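You operate a simulated robot arm through the tools that you are given. There is no shell and no other tool. Be economical: measure what you need, move in short steps, check, and stop when the job is done.

You run a simulated two-armed robot. Do the job below in one go: nothing can be reset, and whatever is moved stays where it is left.

Task
Take the battery off line: red lead end into the socket marked park.
Fine: power off before the latch and lid of the battery box are opened; last, hold test till the screen shows zero volts; lid open, power off, the black lead end stays.

Only the result counts: the job must be done as asked and must still hold three seconds after the hand-in. Knocking over, shifting, dropping, spilling or breaking anything else fails it. A push-on lid holds only when it is set on centred and level and pressed home; a screw cap is set on level and turned clockwise until tight.

Robot
Two 7-joint arms with fingered hands on one trunk, on a base that drives. Base frame: it is fixed to the floor where the robot stands at the start and does not move with it; the origin is under the middle of the robot, x ahead of it, y to its left, z up. Readings come in m, degrees, newtons and seconds.
The left shoulder is at the start at [0.07, 0.169, 0.943], the right one opposite. With the tool pointing down near the work surface each hand reaches from about 0.1 to 0.62 m from the robot's upright axis, wherever it stands, measured 20 degrees to its own side. Places, roughly: grey latch of battery box [0.8, 0.1, 0.9]; knob marked power [0.8, 0.2, 0.7]; lid of the battery box [1, 0.1, 1]; small screen marked volts [0.8, -0.1, 0.7]; socket marked park [0.9, 0.1, 0.9]; yellow button marked test [0.8, -0.1, 0.7]. Payload 3.4 kg a hand.
The tool frame of a hand sits at the grasp point between the pads (the TCP): z along the fingers, y along the line on which they close. The tips reach 0.023 m beyond it. Largest opening 0.116 m; the body of the gripper starts 0.065 m behind the TCP. The gripper is a hand of 4 fingers: y runs from the thumb to the fingers, the wrist lies at [0, 0, -0.211] in the tool frame, and closing takes about 1.5 s.
Orientation is that of the tool frame in the base frame, as a unit quaternion [x, y, z, w]. With the fingers straight down and closing along the base's y, the tool's x points along the base's -x, its y along +y and its z along -z.

Tools
- The arms move only by the tool apply_moves. It takes "left_steps", "right_steps" or both (then of equal length, played together; a hand with none holds still); each is a list of rows, each an object of numbers (a shift or turn left out is 0, a gripper value left out holds the last): "ax", "ay", "az": the turn, a rotation vector about the tool's x, y, z in units of 60 degrees (1.0 is 60 degrees); "dx", "dy", "dz": the shift along the tool's x, y, z in units of 400 mm (1.0 is 400 mm). In form: [{"ax": .., "ay": .., "az": .., "dx": .., "dy": .., "dz": ..}, ...]. A call has 1 to 20 rows; each row is the pose to reach, as a shift and turn from the pose commanded when the call began, along the tool's axes at that moment. "left_gripper" and "right_gripper" are, for a hand that has rows, the gripper command, from -1 (fully open) to 1 (shut), values between in proportion, set as the call begins (left out, the last holds). A call with a number of a shift or a turn outside -1 to 1 is refused whole. A row lasts 0.2 s, in which the tool goes at most 0.05 m and 8.6 degrees; a call with a longer step from one row to the next is refused whole, and so is a gripper value outside its range. Where a pose cannot be reached the arm comes as near as it can. A force on the tool above 90 N (or 10 N above the force at the start of the call, whichever is more), or a blocked arm, ends the call early, and 0.2 s more pass. The fingers move at their own pace (about 0.153 m/s each) and stop on an object; they squeeze with about 30 N. The grip force told is the motor's: it shows also when the fingers shut on nothing. Time passes only in rows, and 0.2 s behind the last, so rows that repeat a pose let the fingers close. The reply holds the time, the measured pose of the TCP, the force on the tool along the base axes, the opening and the grip force, in the units named above and with some noise, with the torque about the TCP (base axes, N m) and any sound that the robot's microphone picked up.
- Cameras (640 x 400 px; columns grow to the right, rows downward): "scene" is now at [0.1391, 0.0235, 1.1926]; the picture's right is [0.25, -0.97, 0.00], its down [-0.37, -0.10, -0.93] and it looks along [0.90, 0.23, -0.38] (base axes); focal length 295 px, centre (320, 200). "left" rides on the left gripper at [-0.069, 0.001, -0.09] in its tool frame; the picture's right is [-0.01, -1.00, 0.00], its down [0.79, -0.01, -0.61] and it looks along [0.61, -0.01, 0.79] (tool axes); focal length 251 px, centre (320, 200). "right" rides on the right gripper at [0.069, 0.001, -0.09] in its tool frame; the picture's right is [-0.01, 1.00, 0.00], its down [-0.79, -0.01, -0.61] and it looks along [-0.61, -0.01, 0.79] (tool axes); focal length 251 px, centre (320, 200). There is no depth. A picture from a camera that has moved, and an enlarged one, comes with that camera's place and axes in the base frame and with its lens.
- grab_frame(camera): a new picture of that camera. No time passes.
- slide_trunk(by): slides the trunk up (or, below 0, down) by that many m; the arms and the scene camera ride with it, the base frame stays. It gives what a move gives, with no picture.
- drive_base(legs): drives the robot by 1 to 6 legs, each [ahead, left, turn to the left] in m, m and degrees, along the robot's own axes; the way and the turn of a leg run together, so that a leg with both is an arc; at most 1.5 m and 180 degrees a leg. The arms and the cameras ride along, it lands a little off, and it stops where it bumps. It gives what a move gives.
- curl_fingers(finger1, finger2, finger3, thumb_bend, hand): sets how far each is bent, from 0 (flat) to 1 (curled in); at 0.3 the hand is open as for a grip, at 0.7 the pads meet at the TCP. One left out holds its place. A second passes; each finger stops where it meets its share of the squeeze, and holds until it gets a number again. A gripper value or a shape takes the hand back. It gives what a move gives, with no picture; readings hold the bend of each and the force on the fingers (four entries, about 0 where the hand has none), thumb and palm.
- set_grasp(shape, hand): the hand has 4 fingers and takes this shape, open, in about a second: jaw (thumb against the fingers, like two jaws); tri (thumb and two fingers); tip (a fingertip pinch); poke (one finger out to press); point (the index stretched); flat (the hand flat); cup (the hand cupped); fist (a fist). The gripper value then closes the fingers along that shape, each until it touches; the sizes above hold for jaw. It gives what a move gives, with no picture.
- head_to(pan, tilt): turns the head with the scene camera to pan (to the left, within 86 degrees either way) and tilt (down, from -29 to 69), counted from straight ahead of the robot. It gives what a move gives.
- enlarge(camera, box): a new picture of the part [left, top, right, bottom] of that camera's present view, enlarged. No time passes.
- hand_in(): hands the job in; it is judged then, once.

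Go step by step. Nothing tells you exact positions but the pictures and the camera data: compare them with the known pose of the tool, close in by small moves and look again before you grip or let go. The budget is 120 turns and 100 pictures, counting those below and the enlarged ones. Unless the task says otherwise, let go and move clear before handing in, and close with one line.

The tools are called after "Request:" as name(argument=value, ...) on one line, values as JSON. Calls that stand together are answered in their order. apply_moves: Moves the arms, as the interface text tells. Its arguments: {"type":"object","properties":{"left_steps":{"type":"array","items":{"type":"object","properties":{"ax":{"type":"number"},"ay":{"type":"number"},"az":{"type":"number"},"dx":{"type":"number"},"dy":{"type":"number"},"dz":{"type":"number"}}}},"left_gripper":{"type":"number"},"right_steps":{"type":"array","items":{"type":"object","properties":{"ax":{"type":"number"},"ay":{"type":"number"},"az":{"type":"number"},"dx":{"type":"number"},"dy":{"type":"number"},"dz":{"type":"number"}}}},"right_gripper":{"type":"number"}},"required":[]} The other tools are called the same way: slide_trunk (by) slides the trunk up or down; set_grasp (shape, hand) gives the hand a shape; curl_fingers (finger1, finger2, finger3, thumb_bend, hand) moves the fingers one by one; drive_base (legs) drives the base; head_to (pan, tilt) turns the head that bears the scene camera; grab_frame (camera) takes a picture; enlarge (camera, box) takes an enlarged picture of a part of a camera's view; hand_in () hands the job in.

At the start:

```text
clock: 0.0
left_tcp_pos: [0.4342, 0.3324, 0.9489]
left_tcp_rot: [0.0, 1.0, 0.001, 0.0]
left_force: [0.2, -0.4, 0.5]
left_torque: [0.0, -0.03, 0.02]
left_gripper_width: 0.1161
left_gripper_force: 0.1
left_shape: jaw
left_bend: [0.3, 0.3, 0.3, 0.3]
left_finger forces: [0.0, 0.1, 0.0, 0.0, 0.0, 0.1]
right_tcp_pos: [0.5662, -0.0797, 0.9645]
right_tcp_rot: [0.0, 1.0, 0.001, 0.0]
right_force: [-0.2, 0.5, -0.4]
right_torque: [-0.03, -0.01, 0.02]
right_gripper_width: 0.1159
right_gripper_force: 0.0
right_shape: jaw
right_bend: [0.3, 0.3, 0.3, 0.3]
right_finger forces: [0.1, 0.1, 0.1, 0.0, 0.0, 0.1]
trunk travel left (down, up): [-0.45, 0.49]
robot x, y, heading: [-0.0013, -0.0012, 0.0]
head pan, tilt: [14.5, 22.2]
```

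scene: 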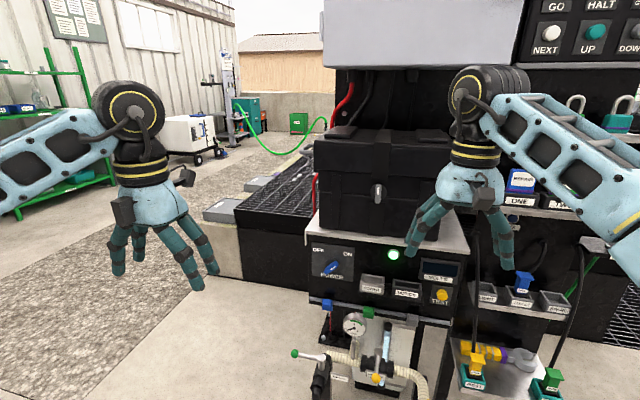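
right: 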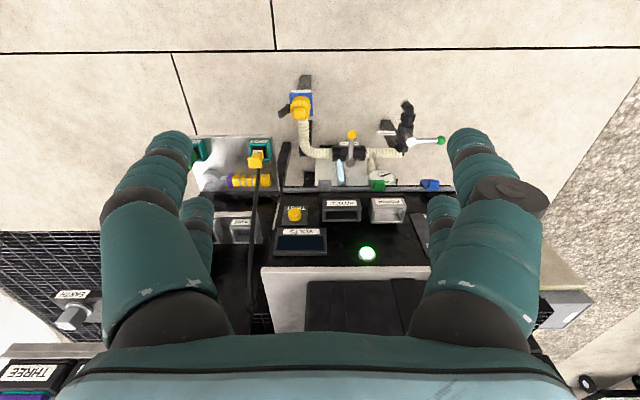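
left: 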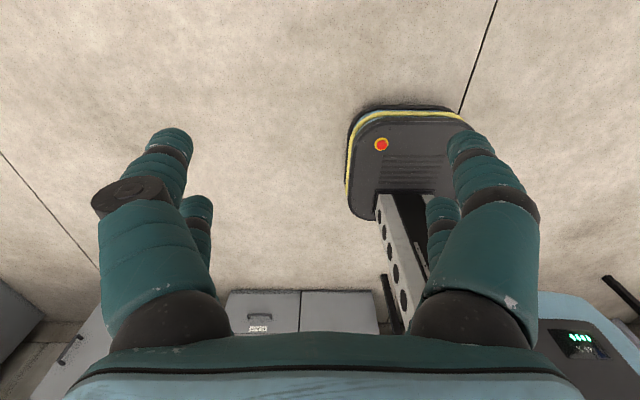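

I see the battery box in front with a panel below it carrying the power knob, the lamp, the volts screen and the test button. I'll look closer first.

Request:
enlarge(camera="scene", box=[290, 60, 480, 320])

Request:
enlarge(camera="scene", box=[290, 230, 480, 330])

```text
1.54 times, centred on (385, 190) of scene
camera zoom: at [0.1391, 0.0235, 1.1926], right [0.25, -0.97, 0.0], down [-0.37, -0.1, -0.93], along [0.9, 0.23, -0.38], focal length 453 px, centre (220, 215)
```

zoom: 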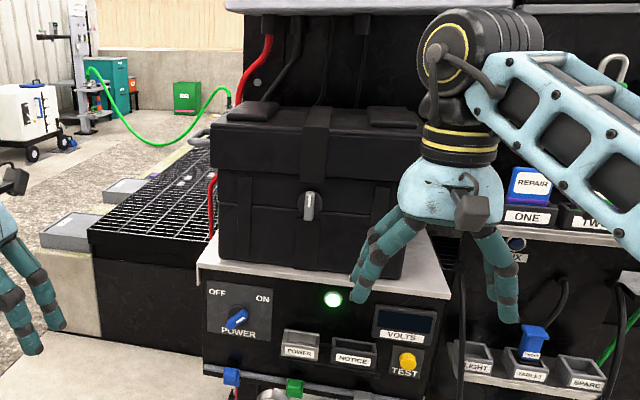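

```text
3.37 times, centred on (385, 280) of scene
camera zoom: at [0.1391, 0.0235, 1.1926], right [0.25, -0.97, 0.0], down [-0.37, -0.1, -0.93], along [0.9, 0.23, -0.38], focal length 993 px, centre (101, -70)
```

zoom: 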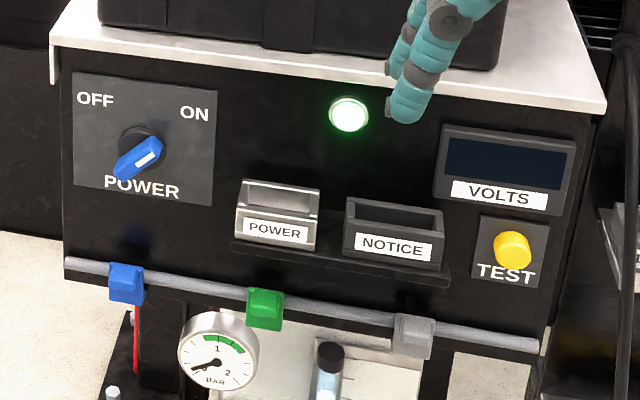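

The knob mark points to ON and the lamp is green. Next I'll look at the latch and at the area in front of the robot.

Request:
enlarge(camera="scene", box=[300, 110, 460, 240])

Request:
head_to(pan=0, tilt=55)

Request:
grab_frame(camera="scene")

```text
3.08 times, centred on (380, 175) of scene
camera zoom: at [0.1391, 0.0235, 1.1926], right [0.25, -0.97, 0.0], down [-0.37, -0.1, -0.93], along [0.9, 0.23, -0.38], focal length 907 px, centre (135, 277)
```

zoom: 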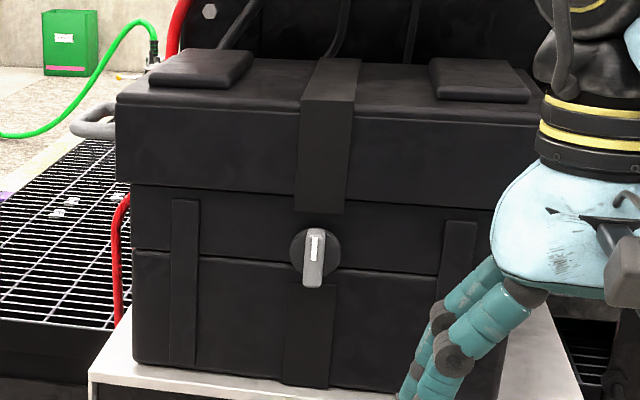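

```text
clock: 1.0
left_tcp_pos: [0.4342, 0.3335, 0.9476]
left_tcp_rot: [0.0, 1.0, 0.0, 0.001]
left_force: [0.3, 1.0, 0.1]
left_torque: [0.01, -0.01, -0.01]
left_gripper_width: 0.1159
left_gripper_force: 0.0
left_shape: jaw
left_bend: [0.3, 0.3, 0.3, 0.3]
left_finger forces: [0.1, 0.0, 0.0, 0.0, 0.1, 0.0]
right_tcp_pos: [0.566, -0.0801, 0.9644]
right_tcp_rot: [0.0, 1.0, 0.0, 0.001]
right_force: [0.4, 0.5, 0.5]
right_torque: [0.0, 0.03, 0.02]
right_gripper_width: 0.1159
right_gripper_force: 0.1
right_shape: jaw
right_bend: [0.3, 0.3, 0.3, 0.3]
right_finger forces: [0.1, 0.0, 0.0, 0.0, 0.0, 0.1]
trunk travel left (down, up): [-0.45, 0.49]
robot x, y, heading: [0.0013, -0.0021, 0.1]
head pan, tilt: [0.0, 55.0]
```

```text
93 pictures are left
camera scene: at [0.1215, 0.0002, 1.1442], right [0.0, -1.0, 0.0], down [-0.82, 0.0, -0.57], along [0.57, 0.0, -0.82], focal length 295 px, centre (320, 200)
```

scene: 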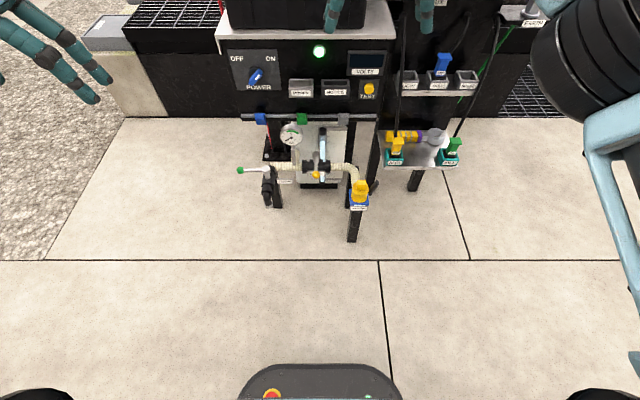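

The way ahead is clear except for the pipe stand, which sits low at about x 0.65–0.7. I'll pull the right arm back, turn both hands to point forward, and then drive closer.

Request:
apply_moves(right_steps=[{"dx": 0.08, "dy": -0.08}, {"dx": 0.16, "dy": -0.16}, {"dx": 0.24, "dy": -0.24}, {"dx": 0.32, "dy": -0.32}, {"dx": 0.4, "dy": -0.4}, {"dx": 0.4, "dy": -0.4}], left_steps=[{"dx": 0.06}, {"dx": 0.12}, {"dx": 0.18}, {"dx": 0.24}, {"dx": 0.3}, {"dx": 0.3}])

Request:
apply_moves(left_steps=[{"ay": -0.14}, {"ay": -0.28}, {"ay": -0.42}, {"ay": -0.56}, {"ay": -0.7}, {"ay": -0.84}, {"ay": -0.98}], right_steps=[{"ay": -0.14}, {"ay": -0.28}, {"ay": -0.42}, {"ay": -0.56}, {"ay": -0.7}, {"ay": -0.84}, {"ay": -0.98}])

Request:
apply_moves(left_steps=[{"ay": -0.13}, {"ay": -0.26}, {"ay": -0.39}, {"ay": -0.52}, {"ay": -0.52}], right_steps=[{"ay": -0.13}, {"ay": -0.26}, {"ay": -0.39}, {"ay": -0.52}, {"ay": -0.52}])

```text
clock: 2.4
left_tcp_pos: [0.3142, 0.3326, 0.9451]
left_tcp_rot: [-0.001, 1.0, -0.001, -0.001]
left_force: [0.5, 0.0, 0.3]
left_torque: [0.0, 0.04, -0.03]
left_gripper_width: 0.1158
left_gripper_force: 0.0
left_shape: jaw
left_bend: [0.3, 0.3, 0.3, 0.3]
left_finger forces: [0.1, 0.1, 0.0, 0.0, 0.1, 0.0]
right_tcp_pos: [0.4048, -0.2363, 0.9648]
right_tcp_rot: [0.001, 1.0, 0.0, -0.002]
right_force: [-0.2, 0.1, -0.7]
right_torque: [-0.03, -0.02, 0.02]
right_gripper_width: 0.1157
right_gripper_force: 0.0
right_shape: jaw
right_bend: [0.3, 0.3, 0.3, 0.3]
right_finger forces: [0.0, 0.0, 0.1, 0.1, 0.1, 0.1]
trunk travel left (down, up): [-0.45, 0.49]
robot x, y, heading: [-0.0008, 0.0018, -0.0]
head pan, tilt: [0.0, 55.0]
```

```text
clock: 4.0
left_tcp_pos: [0.3423, 0.3754, 1.0005]
left_tcp_rot: [0.0, 0.871, 0.001, 0.492]
left_force: [0.9, 0.7, -0.2]
left_torque: [-0.01, -0.01, 0.01]
left_gripper_width: 0.1161
left_gripper_force: 0.1
left_shape: jaw
left_bend: [0.3, 0.3, 0.3, 0.3]
left_finger forces: [0.1, 0.1, 0.1, 0.0, 0.1, 0.1]
left hand out of reach, approached as far as the arm can: row 5, 6, 7
right_tcp_pos: [0.4298, -0.2396, 0.9863]
right_tcp_rot: [0.0, 0.87, -0.001, 0.492]
right_force: [0.0, 0.6, 0.4]
right_torque: [-0.01, -0.03, 0.01]
right_gripper_width: 0.1161
right_gripper_force: 0.1
right_shape: jaw
right_bend: [0.3, 0.3, 0.3, 0.3]
right_finger forces: [0.1, 0.1, 0.1, 0.0, 0.0, 0.0]
right hand out of reach, approached as far as the arm can: row 7
trunk travel left (down, up): [-0.45, 0.49]
robot x, y, heading: [-0.0019, 0.0017, -0.1]
head pan, tilt: [0.0, 55.0]
```

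```text
clock: 5.2
left_tcp_pos: [0.3739, 0.4445, 1.0014]
left_tcp_rot: [0.001, 0.707, 0.0, 0.707]
left_force: [-0.1, -0.6, 0.3]
left_torque: [0.02, -0.02, 0.01]
left_gripper_width: 0.1159
left_gripper_force: 0.1
left_shape: jaw
left_bend: [0.3, 0.3, 0.3, 0.3]
left_finger forces: [0.0, 0.0, 0.0, 0.0, 0.1, 0.0]
left hand out of reach, approached as far as the arm can: row 1, 2, 3, 4, 5
right_tcp_pos: [0.5049, -0.2405, 1.0182]
right_tcp_rot: [0.0, 0.707, 0.0, 0.708]
right_force: [-0.4, -0.2, 0.2]
right_torque: [0.01, 0.0, 0.0]
right_gripper_width: 0.1159
right_gripper_force: 0.1
right_shape: jaw
right_bend: [0.3, 0.3, 0.3, 0.3]
right_finger forces: [0.1, 0.0, 0.0, 0.1, 0.0, 0.0]
right hand out of reach, approached as far as the arm can: row 1, 2, 3, 4, 5
trunk travel left (down, up): [-0.45, 0.49]
robot x, y, heading: [0.0011, 0.0007, 0.0]
head pan, tilt: [0.0, 55.0]
```

Both hands now point forward. I'll drive ahead 0.25 m and look.

Request:
drive_base(legs=[[0.25, 0, 0]])

Request:
head_to(pan=5, tilt=35)

Request:
grab_frame(camera="scene")

Request:
grab_frame(camera="left")

```text
clock: 7.0
left_tcp_pos: [0.6195, 0.4454, 1.001]
left_tcp_rot: [-0.001, 0.707, 0.001, 0.707]
left_force: [0.5, -0.1, 0.2]
left_torque: [0.01, 0.0, 0.0]
left_gripper_width: 0.116
left_gripper_force: 0.0
left_shape: jaw
left_bend: [0.3, 0.3, 0.3, 0.3]
left_finger forces: [0.0, 0.0, 0.0, 0.0, 0.0, 0.0]
right_tcp_pos: [0.7538, -0.2381, 1.0166]
right_tcp_rot: [-0.001, 0.708, 0.001, 0.706]
right_force: [-0.3, -0.2, -0.3]
right_torque: [0.02, 0.02, 0.04]
right_gripper_width: 0.116
right_gripper_force: 0.1
right_shape: jaw
right_bend: [0.3, 0.3, 0.3, 0.3]
right_finger forces: [0.0, 0.0, 0.0, 0.0, 0.1, 0.0]
trunk travel left (down, up): [-0.45, 0.49]
robot x, y, heading: [0.247, 0.0028, 0.2]
head pan, tilt: [0.0, 55.0]
```

```text
clock: 7.8
left_tcp_pos: [0.6202, 0.4459, 1.0017]
left_tcp_rot: [-0.002, 0.707, 0.002, 0.707]
left_force: [0.6, 0.6, 0.6]
left_torque: [0.03, 0.02, 0.01]
left_gripper_width: 0.1159
left_gripper_force: 0.0
left_shape: jaw
left_bend: [0.3, 0.3, 0.3, 0.3]
left_finger forces: [0.0, 0.0, 0.0, 0.1, 0.0, 0.0]
right_tcp_pos: [0.7535, -0.2378, 1.0166]
right_tcp_rot: [-0.001, 0.707, 0.001, 0.707]
right_force: [-0.5, 0.5, 0.6]
right_torque: [0.0, 0.0, 0.0]
right_gripper_width: 0.1159
right_gripper_force: 0.0
right_shape: jaw
right_bend: [0.3, 0.3, 0.3, 0.3]
right_finger forces: [0.1, 0.0, 0.0, 0.0, 0.0, 0.0]
trunk travel left (down, up): [-0.45, 0.49]
robot x, y, heading: [0.2494, 0.0043, 0.2]
head pan, tilt: [5.0, 35.0]
```

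```text
92 pictures are left
camera scene: at [0.3843, 0.0089, 1.1723], right [0.09, -1.0, 0.0], down [-0.57, -0.05, -0.82], along [0.82, 0.07, -0.57], focal length 295 px, centre (320, 200)
```

scene: 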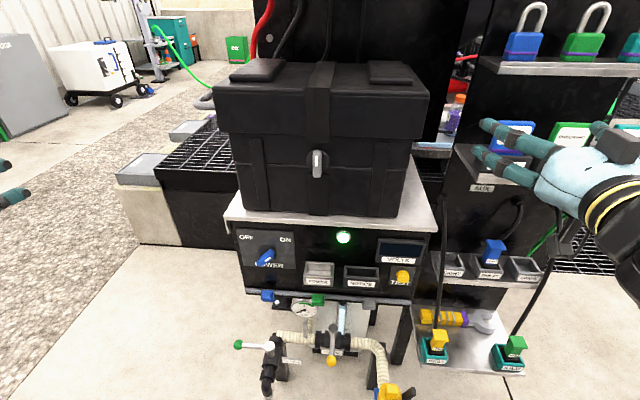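

```text
91 pictures are left
camera left: at [0.5301, 0.4463, 1.0698], right [0.0, -1.0, 0.01], down [-0.61, -0.01, -0.79], along [0.79, 0.0, -0.61], focal length 251 px, centre (320, 200)
```

left: 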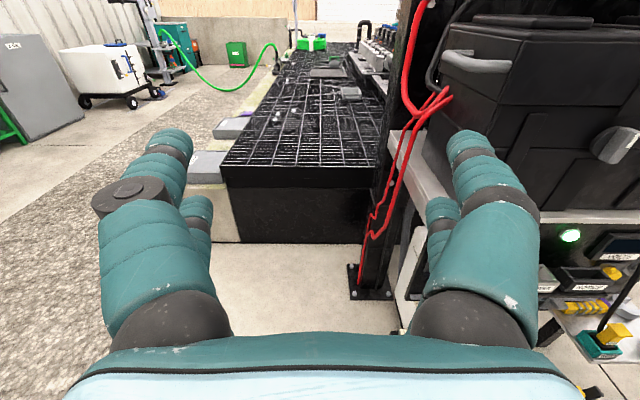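

The knob triangulates to about [0.85, 0.172, 0.68] and the latch to [0.867, 0.056, 0.919]. I'll bring the left hand in front of the knob, rolled 45° so the pads straddle the bar.

Request:
apply_moves(left_steps=[{"dx": 0.08, "dy": -0.0685, "dz": 0.025, "az": 0.075}, {"dx": 0.16, "dy": -0.137, "dz": 0.05, "az": 0.15}, {"dx": 0.24, "dy": -0.2055, "dz": 0.075, "az": 0.225}, {"dx": 0.32, "dy": -0.274, "dz": 0.1, "az": 0.3}, {"dx": 0.4, "dy": -0.3425, "dz": 0.125, "az": 0.375}, {"dx": 0.48, "dy": -0.411, "dz": 0.15, "az": 0.45}, {"dx": 0.56, "dy": -0.4795, "dz": 0.175, "az": 0.525}, {"dx": 0.64, "dy": -0.548, "dz": 0.2, "az": 0.6}, {"dx": 0.72, "dy": -0.6165, "dz": 0.225, "az": 0.675}, {"dx": 0.8, "dy": -0.685, "dz": 0.25, "az": 0.75}, {"dx": 0.8, "dy": -0.685, "dz": 0.25, "az": 0.75}], left_gripper=0.0)

Request:
grab_frame(camera="scene")

Request:
grab_frame(camera="left")

```text
clock: 10.2
left_tcp_pos: [0.6869, 0.3677, 0.8306]
left_tcp_rot: [0.273, 0.655, 0.269, 0.651]
left_force: [-0.6, 0.1, -0.3]
left_torque: [-0.01, -0.02, 0.0]
left_gripper_width: 0.0581
left_gripper_force: 0.0
left_shape: jaw
left_bend: [0.72, 0.72, 0.72, 0.75]
left_finger forces: [0.1, 0.0, 0.0, 0.1, 0.0, 0.0]
left hand out of reach, approached as far as the arm can: row 1, 2, 3, 4, 5, 6, 7, 8, 9, 10, 11
right_tcp_pos: [0.7519, -0.2378, 1.0175]
right_tcp_rot: [-0.001, 0.707, 0.001, 0.707]
right_force: [0.1, 0.2, -0.2]
right_torque: [0.01, -0.01, 0.01]
right_gripper_width: 0.116
right_gripper_force: 0.0
right_shape: jaw
right_bend: [0.3, 0.3, 0.3, 0.3]
right_finger forces: [0.0, 0.1, 0.0, 0.1, 0.1, 0.0]
trunk travel left (down, up): [-0.45, 0.49]
robot x, y, heading: [0.2457, 0.0024, 0.3]
head pan, tilt: [5.0, 35.0]
```

```text
90 pictures are left
camera scene: at [0.3838, 0.0089, 1.1725], right [0.09, -1.0, 0.0], down [-0.57, -0.05, -0.82], along [0.82, 0.07, -0.57], focal length 295 px, centre (320, 200)
```

scene: 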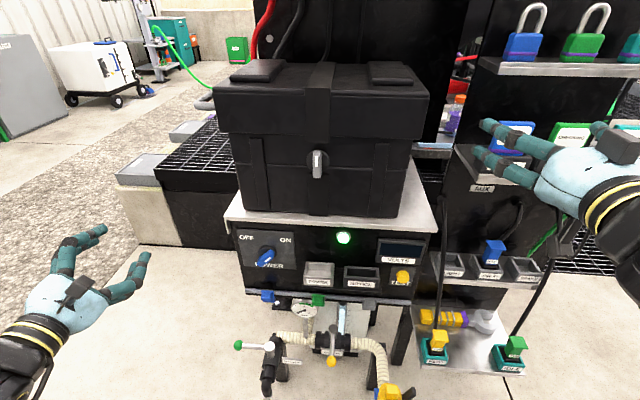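

```text
89 pictures are left
camera left: at [0.5983, 0.3198, 0.8801], right [-0.01, -0.71, -0.7], down [-0.61, 0.56, -0.56], along [0.79, 0.42, -0.44], focal length 251 px, centre (320, 200)
```

left: 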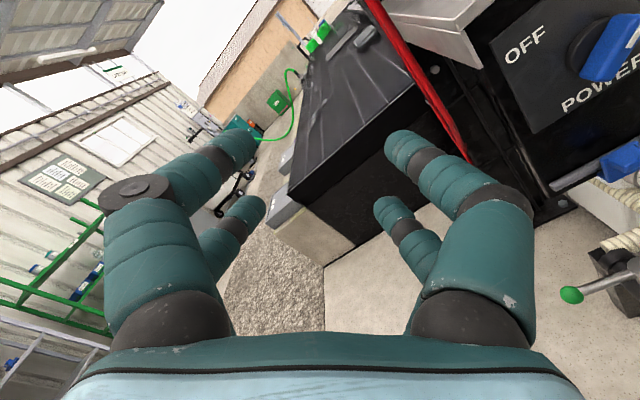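

The left arm is folded too far at this range. I'll test a forward move to see where the commanded pose sits.

Request:
apply_moves(left_steps=[{"dz": 0.05}, {"dz": 0.1}, {"dz": 0.1}])

```text
clock: 11.0
left_tcp_pos: [0.7189, 0.3887, 0.8427]
left_tcp_rot: [0.269, 0.654, 0.271, 0.653]
left_force: [-0.6, 0.6, -0.2]
left_torque: [0.0, 0.01, 0.0]
left_gripper_width: 0.0584
left_gripper_force: 0.0
left_shape: jaw
left_bend: [0.72, 0.72, 0.72, 0.75]
left_finger forces: [0.0, 0.0, 0.1, 0.0, 0.0, 0.1]
left hand out of reach, approached as far as the arm can: row 1, 2, 3
right_tcp_pos: [0.7528, -0.2375, 1.0162]
right_tcp_rot: [-0.003, 0.707, 0.002, 0.707]
right_force: [-0.2, 0.9, 0.1]
right_torque: [-0.01, 0.0, 0.02]
right_gripper_width: 0.1157
right_gripper_force: 0.1
right_shape: jaw
right_bend: [0.3, 0.3, 0.3, 0.3]
right_finger forces: [0.0, 0.1, 0.0, 0.0, 0.0, 0.1]
trunk travel left (down, up): [-0.45, 0.49]
robot x, y, heading: [0.2461, 0.001, 0.3]
head pan, tilt: [5.0, 35.0]
```

Still at the fold limit, so I'll back up 0.13 m to give the arm room and try again.

Request:
drive_base(legs=[[-0.13, 0, 0]])

Request:
apply_moves(left_steps=[{"dz": 0.06}, {"dz": 0.12}, {"dz": 0.18}, {"dz": 0.18}])

```text
clock: 12.3
left_tcp_pos: [0.5825, 0.3878, 0.8433]
left_tcp_rot: [0.271, 0.653, 0.27, 0.653]
left_force: [-0.1, 0.4, 0.7]
left_torque: [0.01, 0.02, -0.01]
left_gripper_width: 0.0584
left_gripper_force: 0.1
left_shape: jaw
left_bend: [0.72, 0.72, 0.72, 0.75]
left_finger forces: [0.0, 0.0, 0.1, 0.0, 0.1, 0.0]
right_tcp_pos: [0.6154, -0.2384, 1.0174]
right_tcp_rot: [-0.001, 0.706, 0.001, 0.708]
right_force: [-0.2, 0.7, -0.1]
right_torque: [0.0, 0.0, -0.01]
right_gripper_width: 0.1161
right_gripper_force: 0.1
right_shape: jaw
right_bend: [0.3, 0.3, 0.3, 0.3]
right_finger forces: [0.0, 0.1, 0.1, 0.1, 0.0, 0.1]
trunk travel left (down, up): [-0.45, 0.49]
robot x, y, heading: [0.1123, 0.0031, 0.4]
head pan, tilt: [5.0, 35.0]
```

```text
clock: 13.3
left_tcp_pos: [0.6241, 0.4127, 0.8689]
left_tcp_rot: [0.271, 0.654, 0.27, 0.652]
left_force: [-0.1, -0.4, -0.3]
left_torque: [0.0, 0.01, 0.0]
left_gripper_width: 0.0583
left_gripper_force: 0.0
left_shape: jaw
left_bend: [0.72, 0.72, 0.72, 0.75]
left_finger forces: [0.0, 0.0, 0.0, 0.0, 0.0, 0.0]
left hand out of reach, approached as far as the arm can: row 1, 2, 3, 4
right_tcp_pos: [0.6161, -0.2395, 1.0171]
right_tcp_rot: [0.0, 0.707, 0.0, 0.707]
right_force: [-0.5, 0.8, -0.7]
right_torque: [0.0, -0.01, 0.03]
right_gripper_width: 0.1158
right_gripper_force: 0.1
right_shape: jaw
right_bend: [0.3, 0.3, 0.3, 0.3]
right_finger forces: [0.1, 0.0, 0.0, 0.1, 0.0, 0.0]
trunk travel left (down, up): [-0.45, 0.49]
robot x, y, heading: [0.1126, 0.0005, 0.2]
head pan, tilt: [5.0, 35.0]
```

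The forward move drifts sideways, which suggests a wrist joint limit from the roll. I'll undo the roll and move forward.

Request:
apply_moves(left_steps=[{"az": -0.14}, {"az": -0.28}, {"az": -0.42}, {"az": -0.56}, {"az": -0.7}, {"az": -0.75}, {"az": -0.75}])

Request:
apply_moves(left_steps=[{"dz": 0.06}, {"dz": 0.12}, {"dz": 0.18}, {"dz": 0.18}])

```text
clock: 14.9
left_tcp_pos: [0.6252, 0.4139, 0.8668]
left_tcp_rot: [0.0, 0.707, 0.0, 0.707]
left_force: [-0.2, 0.1, 0.4]
left_torque: [-0.01, -0.02, 0.0]
left_gripper_width: 0.0582
left_gripper_force: 0.0
left_shape: jaw
left_bend: [0.72, 0.72, 0.72, 0.75]
left_finger forces: [0.0, 0.0, 0.1, 0.1, 0.0, 0.1]
right_tcp_pos: [0.617, -0.2397, 1.0167]
right_tcp_rot: [0.0, 0.707, 0.0, 0.707]
right_force: [-0.9, -0.4, 0.4]
right_torque: [0.03, 0.01, -0.01]
right_gripper_width: 0.1159
right_gripper_force: 0.0
right_shape: jaw
right_bend: [0.3, 0.3, 0.3, 0.3]
right_finger forces: [0.0, 0.0, 0.0, 0.0, 0.1, 0.1]
trunk travel left (down, up): [-0.45, 0.49]
robot x, y, heading: [0.1093, 0.0005, 0.3]
head pan, tilt: [5.0, 35.0]
```

```text
clock: 15.9
left_tcp_pos: [0.6545, 0.433, 0.8914]
left_tcp_rot: [0.0, 0.708, 0.0, 0.706]
left_force: [0.1, 0.5, -0.7]
left_torque: [0.01, 0.02, -0.01]
left_gripper_width: 0.0585
left_gripper_force: 0.1
left_shape: jaw
left_bend: [0.72, 0.72, 0.72, 0.75]
left_finger forces: [0.0, 0.0, 0.0, 0.1, 0.0, 0.0]
left hand out of reach, approached as far as the arm can: row 1, 2, 3, 4
right_tcp_pos: [0.617, -0.2393, 1.0168]
right_tcp_rot: [-0.001, 0.707, 0.001, 0.707]
right_force: [-0.5, -0.9, 0.3]
right_torque: [-0.02, -0.02, 0.01]
right_gripper_width: 0.1159
right_gripper_force: 0.0
right_shape: jaw
right_bend: [0.3, 0.3, 0.3, 0.3]
right_finger forces: [0.0, 0.0, 0.0, 0.0, 0.1, 0.0]
trunk travel left (down, up): [-0.45, 0.49]
robot x, y, heading: [0.1138, -0.0008, 0.4]
head pan, tilt: [5.0, 35.0]
```

Roll isn't the limit; the hand is low relative to the shoulder and the wrist pitch runs out. I'll lower the trunk so the forearm comes in level.

Request:
slide_trunk(by=-0.25)

Request:
apply_moves(left_steps=[{"dz": 0.06}, {"dz": 0.12}, {"dz": 0.18}, {"dz": 0.18}])

```text
clock: 18.5
left_tcp_pos: [0.6549, 0.4345, 0.642]
left_tcp_rot: [-0.001, 0.708, 0.001, 0.706]
left_force: [-0.2, 0.8, -0.2]
left_torque: [0.0, 0.0, -0.02]
left_gripper_width: 0.058
left_gripper_force: 0.1
left_shape: jaw
left_bend: [0.72, 0.72, 0.72, 0.75]
left_finger forces: [0.0, 0.0, 0.1, 0.0, 0.0, 0.0]
right_tcp_pos: [0.6176, -0.2395, 0.7671]
right_tcp_rot: [-0.002, 0.707, 0.002, 0.707]
right_force: [-0.2, 0.3, 0.2]
right_torque: [0.01, -0.02, 0.0]
right_gripper_width: 0.1161
right_gripper_force: 0.1
right_shape: jaw
right_bend: [0.3, 0.3, 0.3, 0.3]
right_finger forces: [0.0, 0.0, 0.0, 0.0, 0.0, 0.0]
trunk travel left (down, up): [-0.2, 0.74]
robot x, y, heading: [0.1105, -0.0017, 0.2]
head pan, tilt: [5.0, 35.0]
```

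```text
clock: 19.5
left_tcp_pos: [0.6831, 0.453, 0.6673]
left_tcp_rot: [0.001, 0.709, -0.001, 0.705]
left_force: [0.4, 0.4, -0.6]
left_torque: [0.0, 0.01, -0.04]
left_gripper_width: 0.0581
left_gripper_force: 0.2
left_shape: jaw
left_bend: [0.72, 0.72, 0.72, 0.75]
left_finger forces: [0.0, 0.0, 0.1, 0.1, 0.0, 0.0]
left hand out of reach, approached as far as the arm can: row 1, 2, 3, 4
right_tcp_pos: [0.6164, -0.2388, 0.7672]
right_tcp_rot: [-0.001, 0.707, 0.001, 0.708]
right_force: [0.1, 0.8, 0.1]
right_torque: [0.02, -0.04, 0.01]
right_gripper_width: 0.1159
right_gripper_force: 0.0
right_shape: jaw
right_bend: [0.3, 0.3, 0.3, 0.3]
right_finger forces: [0.1, 0.1, 0.1, 0.0, 0.1, 0.0]
trunk travel left (down, up): [-0.2, 0.74]
robot x, y, heading: [0.1146, 0.0008, 0.2]
head pan, tilt: [5.0, 35.0]
```

Request:
apply_moves(left_steps=[{"dx": -0.1}, {"dx": -0.2}, {"dx": -0.3}, {"dx": -0.3}])

Request:
apply_moves(left_steps=[{"dz": 0.06}, {"dz": 0.12}, {"dz": 0.18}, {"dz": 0.18}])

Request:
head_to(pan=45, tilt=40)

Request:
grab_frame(camera="scene")

```text
clock: 20.5
left_tcp_pos: [0.6897, 0.4497, 0.786]
left_tcp_rot: [0.001, 0.709, -0.001, 0.705]
left_force: [-0.2, -1.0, -0.3]
left_torque: [-0.01, 0.02, -0.03]
left_gripper_width: 0.0583
left_gripper_force: 0.0
left_shape: jaw
left_bend: [0.72, 0.72, 0.72, 0.75]
left_finger forces: [0.0, 0.0, 0.0, 0.0, 0.0, 0.1]
right_tcp_pos: [0.6172, -0.2396, 0.7653]
right_tcp_rot: [-0.002, 0.707, 0.002, 0.707]
right_force: [-0.3, 0.0, 0.4]
right_torque: [-0.02, -0.01, 0.0]
right_gripper_width: 0.1157
right_gripper_force: 0.2
right_shape: jaw
right_bend: [0.3, 0.3, 0.3, 0.3]
right_finger forces: [0.0, 0.1, 0.0, 0.0, 0.0, 0.0]
trunk travel left (down, up): [-0.2, 0.74]
robot x, y, heading: [0.1135, -0.0001, 0.5]
head pan, tilt: [5.0, 35.0]
```

```text
clock: 21.5
left_tcp_pos: [0.7596, 0.4513, 0.7869]
left_tcp_rot: [-0.001, 0.708, 0.0, 0.706]
left_force: [-0.3, 0.6, 0.4]
left_torque: [0.02, 0.01, 0.02]
left_gripper_width: 0.0581
left_gripper_force: 0.1
left_shape: jaw
left_bend: [0.72, 0.72, 0.72, 0.75]
left_finger forces: [0.0, 0.0, 0.1, 0.0, 0.1, 0.0]
right_tcp_pos: [0.6181, -0.2385, 0.7664]
right_tcp_rot: [-0.001, 0.707, 0.001, 0.707]
right_force: [0.3, 0.7, -0.3]
right_torque: [-0.02, 0.01, 0.03]
right_gripper_width: 0.1159
right_gripper_force: 0.1
right_shape: jaw
right_bend: [0.3, 0.3, 0.3, 0.3]
right_finger forces: [0.1, 0.0, 0.0, 0.0, 0.0, 0.0]
trunk travel left (down, up): [-0.2, 0.74]
robot x, y, heading: [0.1122, -0.0001, 0.1]
head pan, tilt: [5.0, 35.0]
```

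```text
clock: 22.6
left_tcp_pos: [0.759, 0.4507, 0.7868]
left_tcp_rot: [0.0, 0.708, 0.0, 0.706]
left_force: [-0.7, 0.3, 0.7]
left_torque: [0.0, -0.01, 0.0]
left_gripper_width: 0.0583
left_gripper_force: 0.0
left_shape: jaw
left_bend: [0.72, 0.72, 0.72, 0.75]
left_finger forces: [0.0, 0.0, 0.1, 0.0, 0.0, 0.1]
right_tcp_pos: [0.6169, -0.2385, 0.7674]
right_tcp_rot: [0.0, 0.707, 0.0, 0.707]
right_force: [-1.5, -1.0, 0.0]
right_torque: [-0.01, 0.03, -0.01]
right_gripper_width: 0.1159
right_gripper_force: 0.1
right_shape: jaw
right_bend: [0.3, 0.3, 0.3, 0.3]
right_finger forces: [0.0, 0.1, 0.0, 0.0, 0.0, 0.0]
trunk travel left (down, up): [-0.2, 0.74]
robot x, y, heading: [0.116, 0.0014, 0.4]
head pan, tilt: [45.0, 40.0]
```

```text
88 pictures are left
camera scene: at [0.2211, 0.0606, 0.9149], right [0.71, -0.71, 0.0], down [-0.45, -0.46, -0.77], along [0.54, 0.54, -0.64], focal length 295 px, centre (320, 200)
```

scene: 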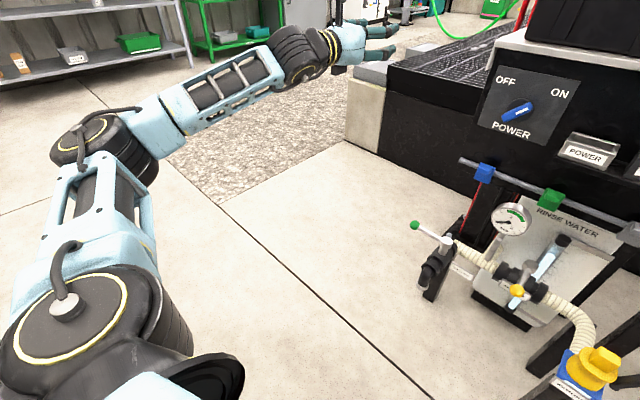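

Raised relative to the shoulder, the arm moves freely. I'll lower the trunk a bit more and bring the hand across in front of the knob.

Request:
slide_trunk(by=-0.12)

Request:
apply_moves(left_steps=[{"dy": -0.11}, {"dy": -0.22}, {"dy": -0.33}, {"dy": -0.44}, {"dy": -0.55}, {"dy": -0.66}, {"dy": -0.69}, {"dy": -0.69}])

Request:
grab_frame(camera="left")

```text
clock: 24.1
left_tcp_pos: [0.7601, 0.4509, 0.6665]
left_tcp_rot: [0.0, 0.708, 0.0, 0.706]
left_force: [-0.1, -0.4, -0.1]
left_torque: [-0.01, 0.02, 0.02]
left_gripper_width: 0.0581
left_gripper_force: 0.0
left_shape: jaw
left_bend: [0.72, 0.72, 0.72, 0.75]
left_finger forces: [0.1, 0.0, 0.0, 0.1, 0.0, 0.1]
right_tcp_pos: [0.6167, -0.239, 0.6471]
right_tcp_rot: [0.0, 0.707, 0.0, 0.707]
right_force: [0.2, -0.3, -0.5]
right_torque: [-0.03, -0.01, 0.0]
right_gripper_width: 0.1161
right_gripper_force: 0.0
right_shape: jaw
right_bend: [0.3, 0.3, 0.3, 0.3]
right_finger forces: [0.0, 0.1, 0.0, 0.0, 0.1, 0.0]
trunk travel left (down, up): [-0.08, 0.86]
robot x, y, heading: [0.1151, -0.001, 0.2]
head pan, tilt: [45.0, 40.0]
```

```text
clock: 25.9
left_tcp_pos: [0.7577, 0.1748, 0.6681]
left_tcp_rot: [-0.001, 0.708, 0.001, 0.706]
left_force: [0.4, -0.4, 0.4]
left_torque: [0.02, 0.01, -0.06]
left_gripper_width: 0.0581
left_gripper_force: 0.1
left_shape: jaw
left_bend: [0.72, 0.72, 0.72, 0.75]
left_finger forces: [0.1, 0.0, 0.0, 0.0, 0.0, 0.0]
right_tcp_pos: [0.6176, -0.2383, 0.6471]
right_tcp_rot: [-0.001, 0.707, 0.001, 0.707]
right_force: [0.1, -0.3, 0.5]
right_torque: [-0.03, -0.01, -0.04]
right_gripper_width: 0.1162
right_gripper_force: 0.1
right_shape: jaw
right_bend: [0.3, 0.3, 0.3, 0.3]
right_finger forces: [0.0, 0.0, 0.0, 0.0, 0.0, 0.1]
trunk travel left (down, up): [-0.08, 0.86]
robot x, y, heading: [0.1104, -0.005, 0.2]
head pan, tilt: [45.0, 40.0]
```

```text
87 pictures are left
camera left: at [0.6692, 0.1757, 0.7352], right [0.0, -1.0, 0.01], down [-0.61, -0.01, -0.79], along [0.79, -0.01, -0.61], focal length 251 px, centre (320, 200)
```

left: 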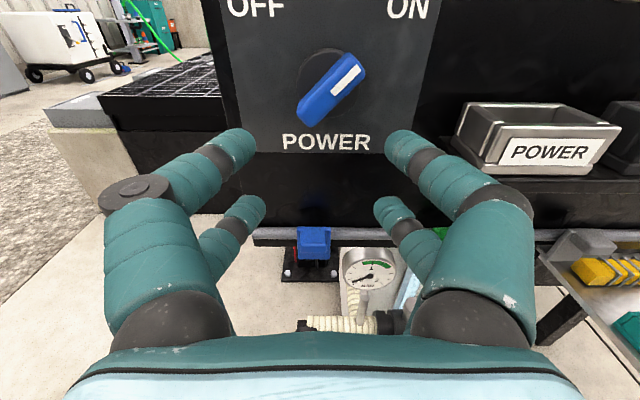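

The knob is at about [0.845, 0.168, 0.69], with the bar along up-right at about 40–45°. I'll roll 45° and align on it.

Request:
apply_moves(left_steps=[{"dx": -0.02, "dy": -0.006, "az": 0.13}, {"dx": -0.04, "dy": -0.012, "az": 0.26}, {"dx": -0.055, "dy": -0.0175, "az": 0.39}, {"dx": -0.055, "dy": -0.0175, "az": 0.52}, {"dx": -0.055, "dy": -0.0175, "az": 0.65}, {"dx": -0.055, "dy": -0.0175, "az": 0.72}, {"dx": -0.055, "dy": -0.0175, "az": 0.72}])

Request:
grab_frame(camera="left")

```text
clock: 27.5
left_tcp_pos: [0.7586, 0.1673, 0.6892]
left_tcp_rot: [0.261, 0.658, 0.26, 0.656]
left_force: [-0.7, 0.5, -0.5]
left_torque: [-0.02, 0.0, 0.01]
left_gripper_width: 0.0583
left_gripper_force: 0.1
left_shape: jaw
left_bend: [0.72, 0.72, 0.72, 0.75]
left_finger forces: [0.1, 0.1, 0.0, 0.0, 0.0, 0.0]
right_tcp_pos: [0.6169, -0.2403, 0.647]
right_tcp_rot: [-0.003, 0.707, 0.002, 0.707]
right_force: [1.0, 0.8, 0.2]
right_torque: [0.02, -0.01, -0.01]
right_gripper_width: 0.1157
right_gripper_force: 0.1
right_shape: jaw
right_bend: [0.3, 0.3, 0.3, 0.3]
right_finger forces: [0.0, 0.0, 0.0, 0.1, 0.1, 0.0]
trunk travel left (down, up): [-0.08, 0.86]
robot x, y, heading: [0.114, 0.0001, 0.4]
head pan, tilt: [45.0, 40.0]
```

```text
86 pictures are left
camera left: at [0.6696, 0.1218, 0.7394], right [0.0, -0.73, -0.68], down [-0.61, 0.54, -0.58], along [0.79, 0.41, -0.45], focal length 251 px, centre (320, 200)
```

left: 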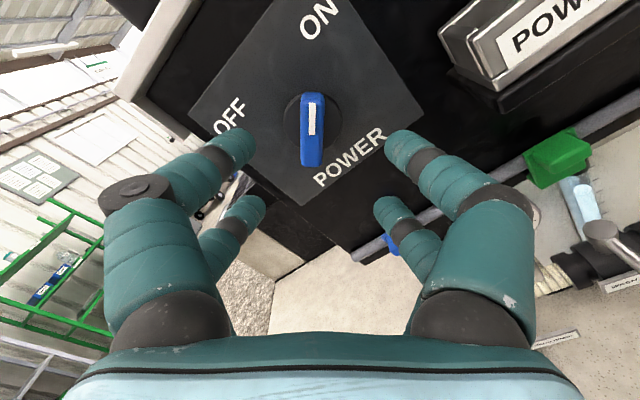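

Aligned on the bar. Moving in and closing.

Request:
apply_moves(left_steps=[{"dz": 0.05, "dy": 0.01}, {"dz": 0.1, "dy": 0.01}, {"dz": 0.15, "dy": 0.01}, {"dz": 0.185, "dy": 0.01}, {"dz": 0.185, "dy": 0.01}])

Request:
grab_frame(camera="left")

```text
clock: 28.7
left_tcp_pos: [0.825, 0.1734, 0.697]
left_tcp_rot: [0.261, 0.657, 0.259, 0.658]
left_force: [-51.9, 1.4, -8.2]
left_torque: [-0.2, 0.43, -0.49]
left_gripper_width: 0.0597
left_gripper_force: 0.0
left_shape: jaw
left_bend: [0.75, 0.75, 0.73, 0.77]
left_finger forces: [10.7, 11.2, 11.1, 0.0, 18.9, 0.0]
right_tcp_pos: [0.6121, -0.236, 0.6508]
right_tcp_rot: [-0.003, 0.705, 0.003, 0.709]
right_force: [0.5, -0.8, 0.4]
right_torque: [-0.02, -0.02, 0.03]
right_gripper_width: 0.1159
right_gripper_force: 0.0
right_shape: jaw
right_bend: [0.3, 0.3, 0.3, 0.3]
right_finger forces: [0.0, 0.0, 0.0, 0.0, 0.0, 0.0]
trunk travel left (down, up): [-0.08, 0.86]
robot x, y, heading: [0.1104, -0.0019, 0.7]
head pan, tilt: [45.0, 40.0]
stopped in row 5 (left hand): the force on the tool passed its limit at 92 N (the readings are from after the stop); the commanded pose is now the measured one
```

```text
85 pictures are left
camera left: at [0.7358, 0.1268, 0.7465], right [0.0, -0.74, -0.68], down [-0.61, 0.54, -0.58], along [0.8, 0.41, -0.45], focal length 251 px, centre (320, 200)
```

left: 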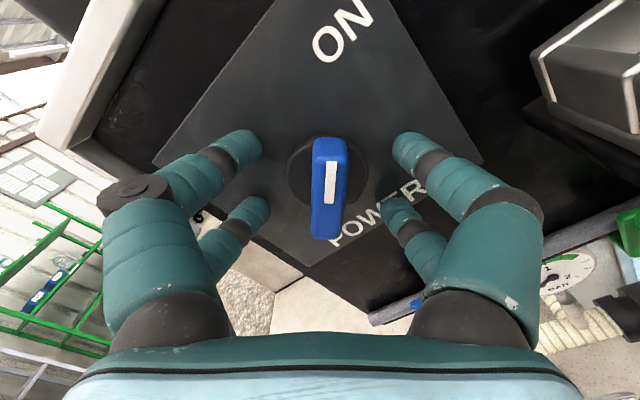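

The fingertips touched the plate at x≈0.848, and the bar lies between them. I'll back off slightly and close.

Request:
apply_moves(left_steps=[{"dz": -0.03}, {"dz": -0.03}])

Request:
apply_moves(left_steps=[{}, {}, {}, {}, {}, {}, {}, {}], left_gripper=1.0)

Request:
grab_frame(camera="left")

```text
clock: 29.3
left_tcp_pos: [0.8193, 0.1744, 0.6928]
left_tcp_rot: [0.261, 0.659, 0.26, 0.655]
left_force: [0.3, -0.1, 1.2]
left_torque: [-0.02, 0.02, 0.01]
left_gripper_width: 0.0579
left_gripper_force: 0.1
left_shape: jaw
left_bend: [0.72, 0.72, 0.72, 0.75]
left_finger forces: [0.1, 0.0, 0.0, 0.1, 0.0, 0.0]
right_tcp_pos: [0.6158, -0.2377, 0.6475]
right_tcp_rot: [-0.002, 0.707, 0.001, 0.708]
right_force: [-0.4, -0.2, 0.5]
right_torque: [-0.04, 0.03, -0.01]
right_gripper_width: 0.1157
right_gripper_force: 0.0
right_shape: jaw
right_bend: [0.3, 0.3, 0.3, 0.3]
right_finger forces: [0.1, 0.0, 0.0, 0.0, 0.0, 0.1]
trunk travel left (down, up): [-0.08, 0.86]
robot x, y, heading: [0.1144, 0.0001, 0.4]
head pan, tilt: [45.0, 40.0]
```

```text
clock: 31.1
left_tcp_pos: [0.8184, 0.173, 0.6924]
left_tcp_rot: [0.262, 0.659, 0.26, 0.656]
left_force: [1.1, -2.4, 2.5]
left_torque: [0.01, -0.26, -0.22]
left_gripper_width: 0.016
left_gripper_force: 29.6
left_shape: jaw
left_bend: [0.73, 0.72, 0.72, 0.77]
left_finger forces: [25.2, 26.1, 26.8, 0.1, 23.6, 0.0]
right_tcp_pos: [0.6162, -0.2374, 0.647]
right_tcp_rot: [-0.002, 0.707, 0.001, 0.707]
right_force: [0.8, 0.2, 0.0]
right_torque: [0.0, -0.02, -0.01]
right_gripper_width: 0.1159
right_gripper_force: 0.0
right_shape: jaw
right_bend: [0.3, 0.3, 0.3, 0.3]
right_finger forces: [0.0, 0.0, 0.0, 0.0, 0.0, 0.0]
trunk travel left (down, up): [-0.08, 0.86]
robot x, y, heading: [0.1099, 0.0032, 0.0]
head pan, tilt: [45.0, 40.0]
```

```text
84 pictures are left
camera left: at [0.7299, 0.1263, 0.7433], right [0.0, -0.73, -0.68], down [-0.61, 0.54, -0.58], along [0.79, 0.41, -0.45], focal length 251 px, centre (320, 200)
```

left: 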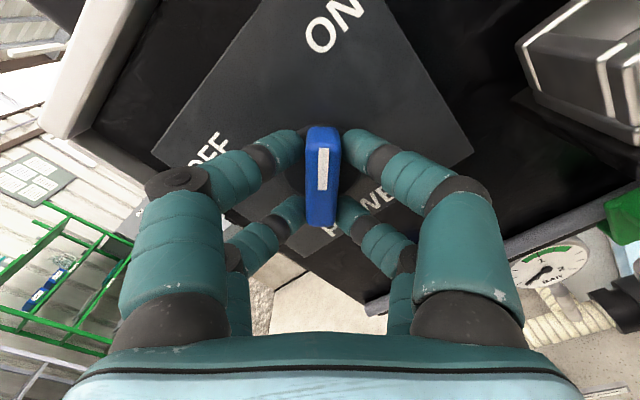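

The knob is gripped at 16 mm. Turning it anticlockwise.

Request:
apply_moves(left_steps=[{"az": -0.13}, {"az": -0.26}, {"az": -0.39}, {"az": -0.52}, {"az": -0.65}, {"az": -0.78}, {"az": -0.78}])

Request:
apply_moves(left_steps=[{"az": -0.13}, {"az": -0.26}, {"az": -0.39}, {"az": -0.52}, {"az": -0.65}, {"az": -0.74}, {"az": -0.74}])

Request:
grab_frame(camera="left")

```text
clock: 32.7
left_tcp_pos: [0.8198, 0.1727, 0.6919]
left_tcp_rot: [-0.021, 0.709, -0.023, 0.705]
left_force: [-3.7, -12.7, -2.6]
left_torque: [0.05, -0.33, -0.3]
left_gripper_width: 0.0155
left_gripper_force: 29.9
left_shape: jaw
left_bend: [0.73, 0.72, 0.71, 0.77]
left_finger forces: [22.9, 24.8, 33.6, 0.0, 30.7, 0.0]
right_tcp_pos: [0.6156, -0.2399, 0.6474]
right_tcp_rot: [-0.001, 0.707, 0.003, 0.707]
right_force: [0.3, -1.3, -1.2]
right_torque: [0.03, 0.02, 0.0]
right_gripper_width: 0.116
right_gripper_force: 0.0
right_shape: jaw
right_bend: [0.3, 0.3, 0.3, 0.3]
right_finger forces: [0.1, 0.0, 0.0, 0.0, 0.1, 0.1]
trunk travel left (down, up): [-0.08, 0.86]
robot x, y, heading: [0.113, 0.0011, 0.3]
head pan, tilt: [45.0, 40.0]
```

```text
clock: 34.3
left_tcp_pos: [0.8191, 0.1703, 0.6917]
left_tcp_rot: [-0.286, 0.649, -0.287, 0.644]
left_force: [-1.9, -25.2, -5.1]
left_torque: [0.18, -0.18, -0.26]
left_gripper_width: 0.0153
left_gripper_force: 30.0
left_shape: jaw
left_bend: [0.73, 0.72, 0.71, 0.77]
left_finger forces: [22.3, 24.2, 36.2, 0.0, 29.6, 0.0]
right_tcp_pos: [0.6166, -0.2397, 0.6453]
right_tcp_rot: [-0.001, 0.707, 0.004, 0.707]
right_force: [-0.3, -0.2, -0.6]
right_torque: [-0.01, 0.0, -0.02]
right_gripper_width: 0.1158
right_gripper_force: 0.2
right_shape: jaw
right_bend: [0.3, 0.3, 0.3, 0.3]
right_finger forces: [0.1, 0.1, 0.0, 0.1, 0.1, 0.0]
trunk travel left (down, up): [-0.08, 0.86]
robot x, y, heading: [0.1115, -0.0009, 0.3]
head pan, tilt: [45.0, 40.0]
```

```text
83 pictures are left
camera left: at [0.73, 0.2214, 0.7373], right [0.0, -0.66, 0.75], down [-0.61, -0.59, -0.52], along [0.79, -0.46, -0.41], focal length 251 px, centre (320, 200)
```

left: 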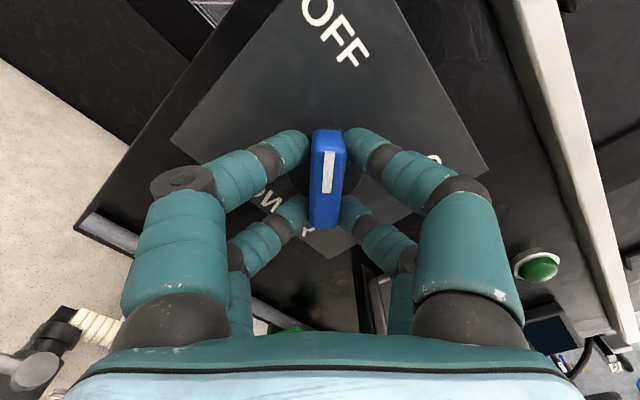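

The knob points at OFF and the lamp is dark. Releasing, backing out and undoing the roll.

Request:
apply_moves(left_steps=[{}, {}, {}, {}], left_gripper=-0.2)

Request:
apply_moves(left_steps=[{"dz": -0.08}, {"dz": -0.16}, {"dz": -0.24}, {"dz": -0.3}, {"dz": -0.3, "az": 0.13}, {"dz": -0.3, "az": 0.26}, {"dz": -0.3, "az": 0.39}, {"dz": -0.3, "az": 0.52}, {"dz": -0.3, "az": 0.65}, {"dz": -0.3, "az": 0.78}, {"dz": -0.3, "az": 0.78}])

Request:
head_to(pan=5, tilt=15)

Request:
grab_frame(camera="scene")

```text
clock: 35.3
left_tcp_pos: [0.8186, 0.176, 0.6922]
left_tcp_rot: [-0.289, 0.647, -0.287, 0.645]
left_force: [0.1, 0.4, -0.6]
left_torque: [0.0, 0.01, 0.03]
left_gripper_width: 0.0688
left_gripper_force: 0.1
left_shape: jaw
left_bend: [0.71, 0.71, 0.71, 0.72]
left_finger forces: [0.0, 0.0, 0.0, 0.0, 0.0, 0.0]
right_tcp_pos: [0.6163, -0.2362, 0.6465]
right_tcp_rot: [-0.003, 0.707, 0.003, 0.707]
right_force: [0.2, 0.8, 0.0]
right_torque: [0.01, 0.0, -0.03]
right_gripper_width: 0.1158
right_gripper_force: 0.0
right_shape: jaw
right_bend: [0.3, 0.3, 0.3, 0.3]
right_finger forces: [0.0, 0.1, 0.1, 0.0, 0.0, 0.0]
trunk travel left (down, up): [-0.08, 0.86]
robot x, y, heading: [0.1074, 0.0007, 0.4]
head pan, tilt: [45.0, 40.0]
```

```text
clock: 37.7
left_tcp_pos: [0.6984, 0.1728, 0.6937]
left_tcp_rot: [-0.007, 0.709, -0.005, 0.705]
left_force: [0.6, 0.6, 0.3]
left_torque: [-0.01, 0.01, 0.03]
left_gripper_width: 0.0689
left_gripper_force: 0.0
left_shape: jaw
left_bend: [0.71, 0.71, 0.71, 0.72]
left_finger forces: [0.0, 0.1, 0.0, 0.0, 0.0, 0.0]
right_tcp_pos: [0.6166, -0.2373, 0.6478]
right_tcp_rot: [-0.003, 0.707, 0.003, 0.707]
right_force: [-0.5, 0.7, 0.3]
right_torque: [-0.01, 0.0, 0.02]
right_gripper_width: 0.1158
right_gripper_force: 0.2
right_shape: jaw
right_bend: [0.3, 0.3, 0.3, 0.3]
right_finger forces: [0.0, 0.1, 0.0, 0.0, 0.1, 0.0]
trunk travel left (down, up): [-0.08, 0.86]
robot x, y, heading: [0.1097, -0.0004, 0.1]
head pan, tilt: [45.0, 40.0]
```

```text
clock: 38.8
left_tcp_pos: [0.6993, 0.173, 0.6933]
left_tcp_rot: [-0.008, 0.709, -0.007, 0.705]
left_force: [0.8, -0.3, -0.5]
left_torque: [0.02, 0.01, 0.0]
left_gripper_width: 0.0694
left_gripper_force: 0.0
left_shape: jaw
left_bend: [0.71, 0.71, 0.71, 0.72]
left_finger forces: [0.0, 0.1, 0.0, 0.0, 0.0, 0.0]
right_tcp_pos: [0.6169, -0.2368, 0.6482]
right_tcp_rot: [-0.002, 0.707, 0.002, 0.707]
right_force: [0.7, -0.2, 0.0]
right_torque: [0.0, 0.04, 0.01]
right_gripper_width: 0.116
right_gripper_force: 0.0
right_shape: jaw
right_bend: [0.3, 0.3, 0.3, 0.3]
right_finger forces: [0.0, 0.0, 0.0, 0.0, 0.0, 0.0]
trunk travel left (down, up): [-0.08, 0.86]
robot x, y, heading: [0.1076, -0.0023, 0.3]
head pan, tilt: [5.0, 15.0]
```

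```text
82 pictures are left
camera scene: at [0.2522, 0.0095, 0.8344], right [0.09, -1.0, 0.0], down [-0.26, -0.02, -0.97], along [0.96, 0.09, -0.26], focal length 295 px, centre (320, 200)
```

scene: 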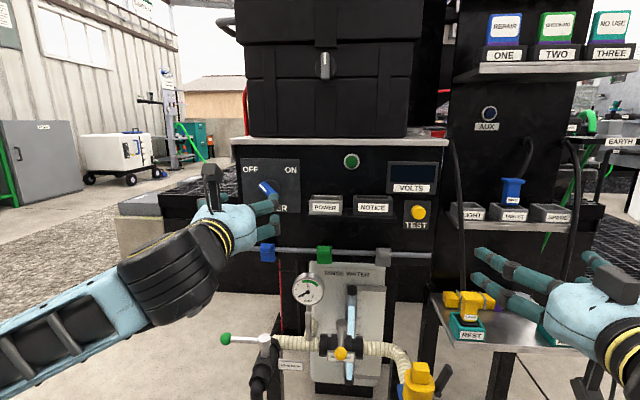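

Power is off. Now the latch: I'll raise the trunk and bring the left hand in front of it.

Request:
slide_trunk(by=0.22)

Request:
apply_moves(left_steps=[{"dy": -0.1}, {"dy": -0.2}, {"dy": -0.29}, {"dy": -0.29}])

Request:
grab_frame(camera="left")

```text
clock: 41.1
left_tcp_pos: [0.6995, 0.1721, 0.9137]
left_tcp_rot: [-0.008, 0.709, -0.007, 0.705]
left_force: [0.6, 0.2, 0.5]
left_torque: [0.0, 0.01, -0.01]
left_gripper_width: 0.0692
left_gripper_force: 0.1
left_shape: jaw
left_bend: [0.71, 0.71, 0.71, 0.72]
left_finger forces: [0.1, 0.1, 0.0, 0.0, 0.0, 0.0]
right_tcp_pos: [0.6169, -0.2368, 0.8663]
right_tcp_rot: [-0.001, 0.707, 0.001, 0.707]
right_force: [-0.2, 0.5, 0.3]
right_torque: [-0.01, -0.04, 0.03]
right_gripper_width: 0.1161
right_gripper_force: 0.1
right_shape: jaw
right_bend: [0.3, 0.3, 0.3, 0.3]
right_finger forces: [0.0, 0.0, 0.0, 0.1, 0.0, 0.1]
trunk travel left (down, up): [-0.3, 0.64]
robot x, y, heading: [0.1067, 0.0004, 0.2]
head pan, tilt: [5.0, 15.0]
```

```text
clock: 42.1
left_tcp_pos: [0.6999, 0.0593, 0.9155]
left_tcp_rot: [-0.007, 0.709, -0.007, 0.705]
left_force: [0.5, 0.6, 0.3]
left_torque: [-0.01, -0.03, 0.0]
left_gripper_width: 0.0692
left_gripper_force: 0.1
left_shape: jaw
left_bend: [0.71, 0.71, 0.71, 0.72]
left_finger forces: [0.0, 0.0, 0.1, 0.1, 0.0, 0.1]
right_tcp_pos: [0.6155, -0.237, 0.8679]
right_tcp_rot: [-0.002, 0.707, 0.002, 0.707]
right_force: [-0.1, -0.1, 0.4]
right_torque: [-0.03, 0.02, 0.0]
right_gripper_width: 0.1159
right_gripper_force: 0.2
right_shape: jaw
right_bend: [0.3, 0.3, 0.3, 0.3]
right_finger forces: [0.0, 0.0, 0.1, 0.1, 0.0, 0.0]
trunk travel left (down, up): [-0.3, 0.64]
robot x, y, heading: [0.1078, -0.0006, 0.3]
head pan, tilt: [5.0, 15.0]
```

```text
81 pictures are left
camera left: at [0.6098, 0.061, 0.9838], right [0.0, -1.0, 0.03], down [-0.61, -0.02, -0.79], along [0.79, -0.02, -0.61], focal length 251 px, centre (320, 200)
```

left: 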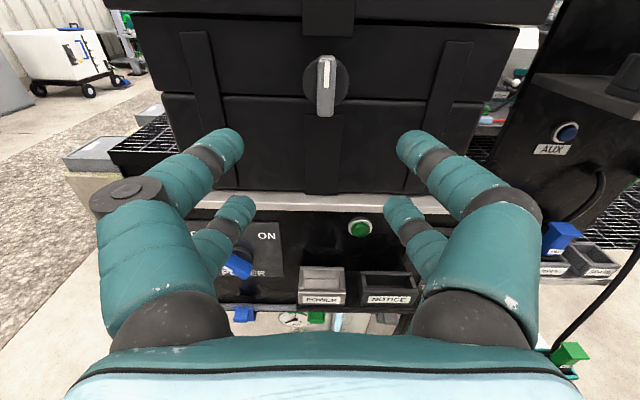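

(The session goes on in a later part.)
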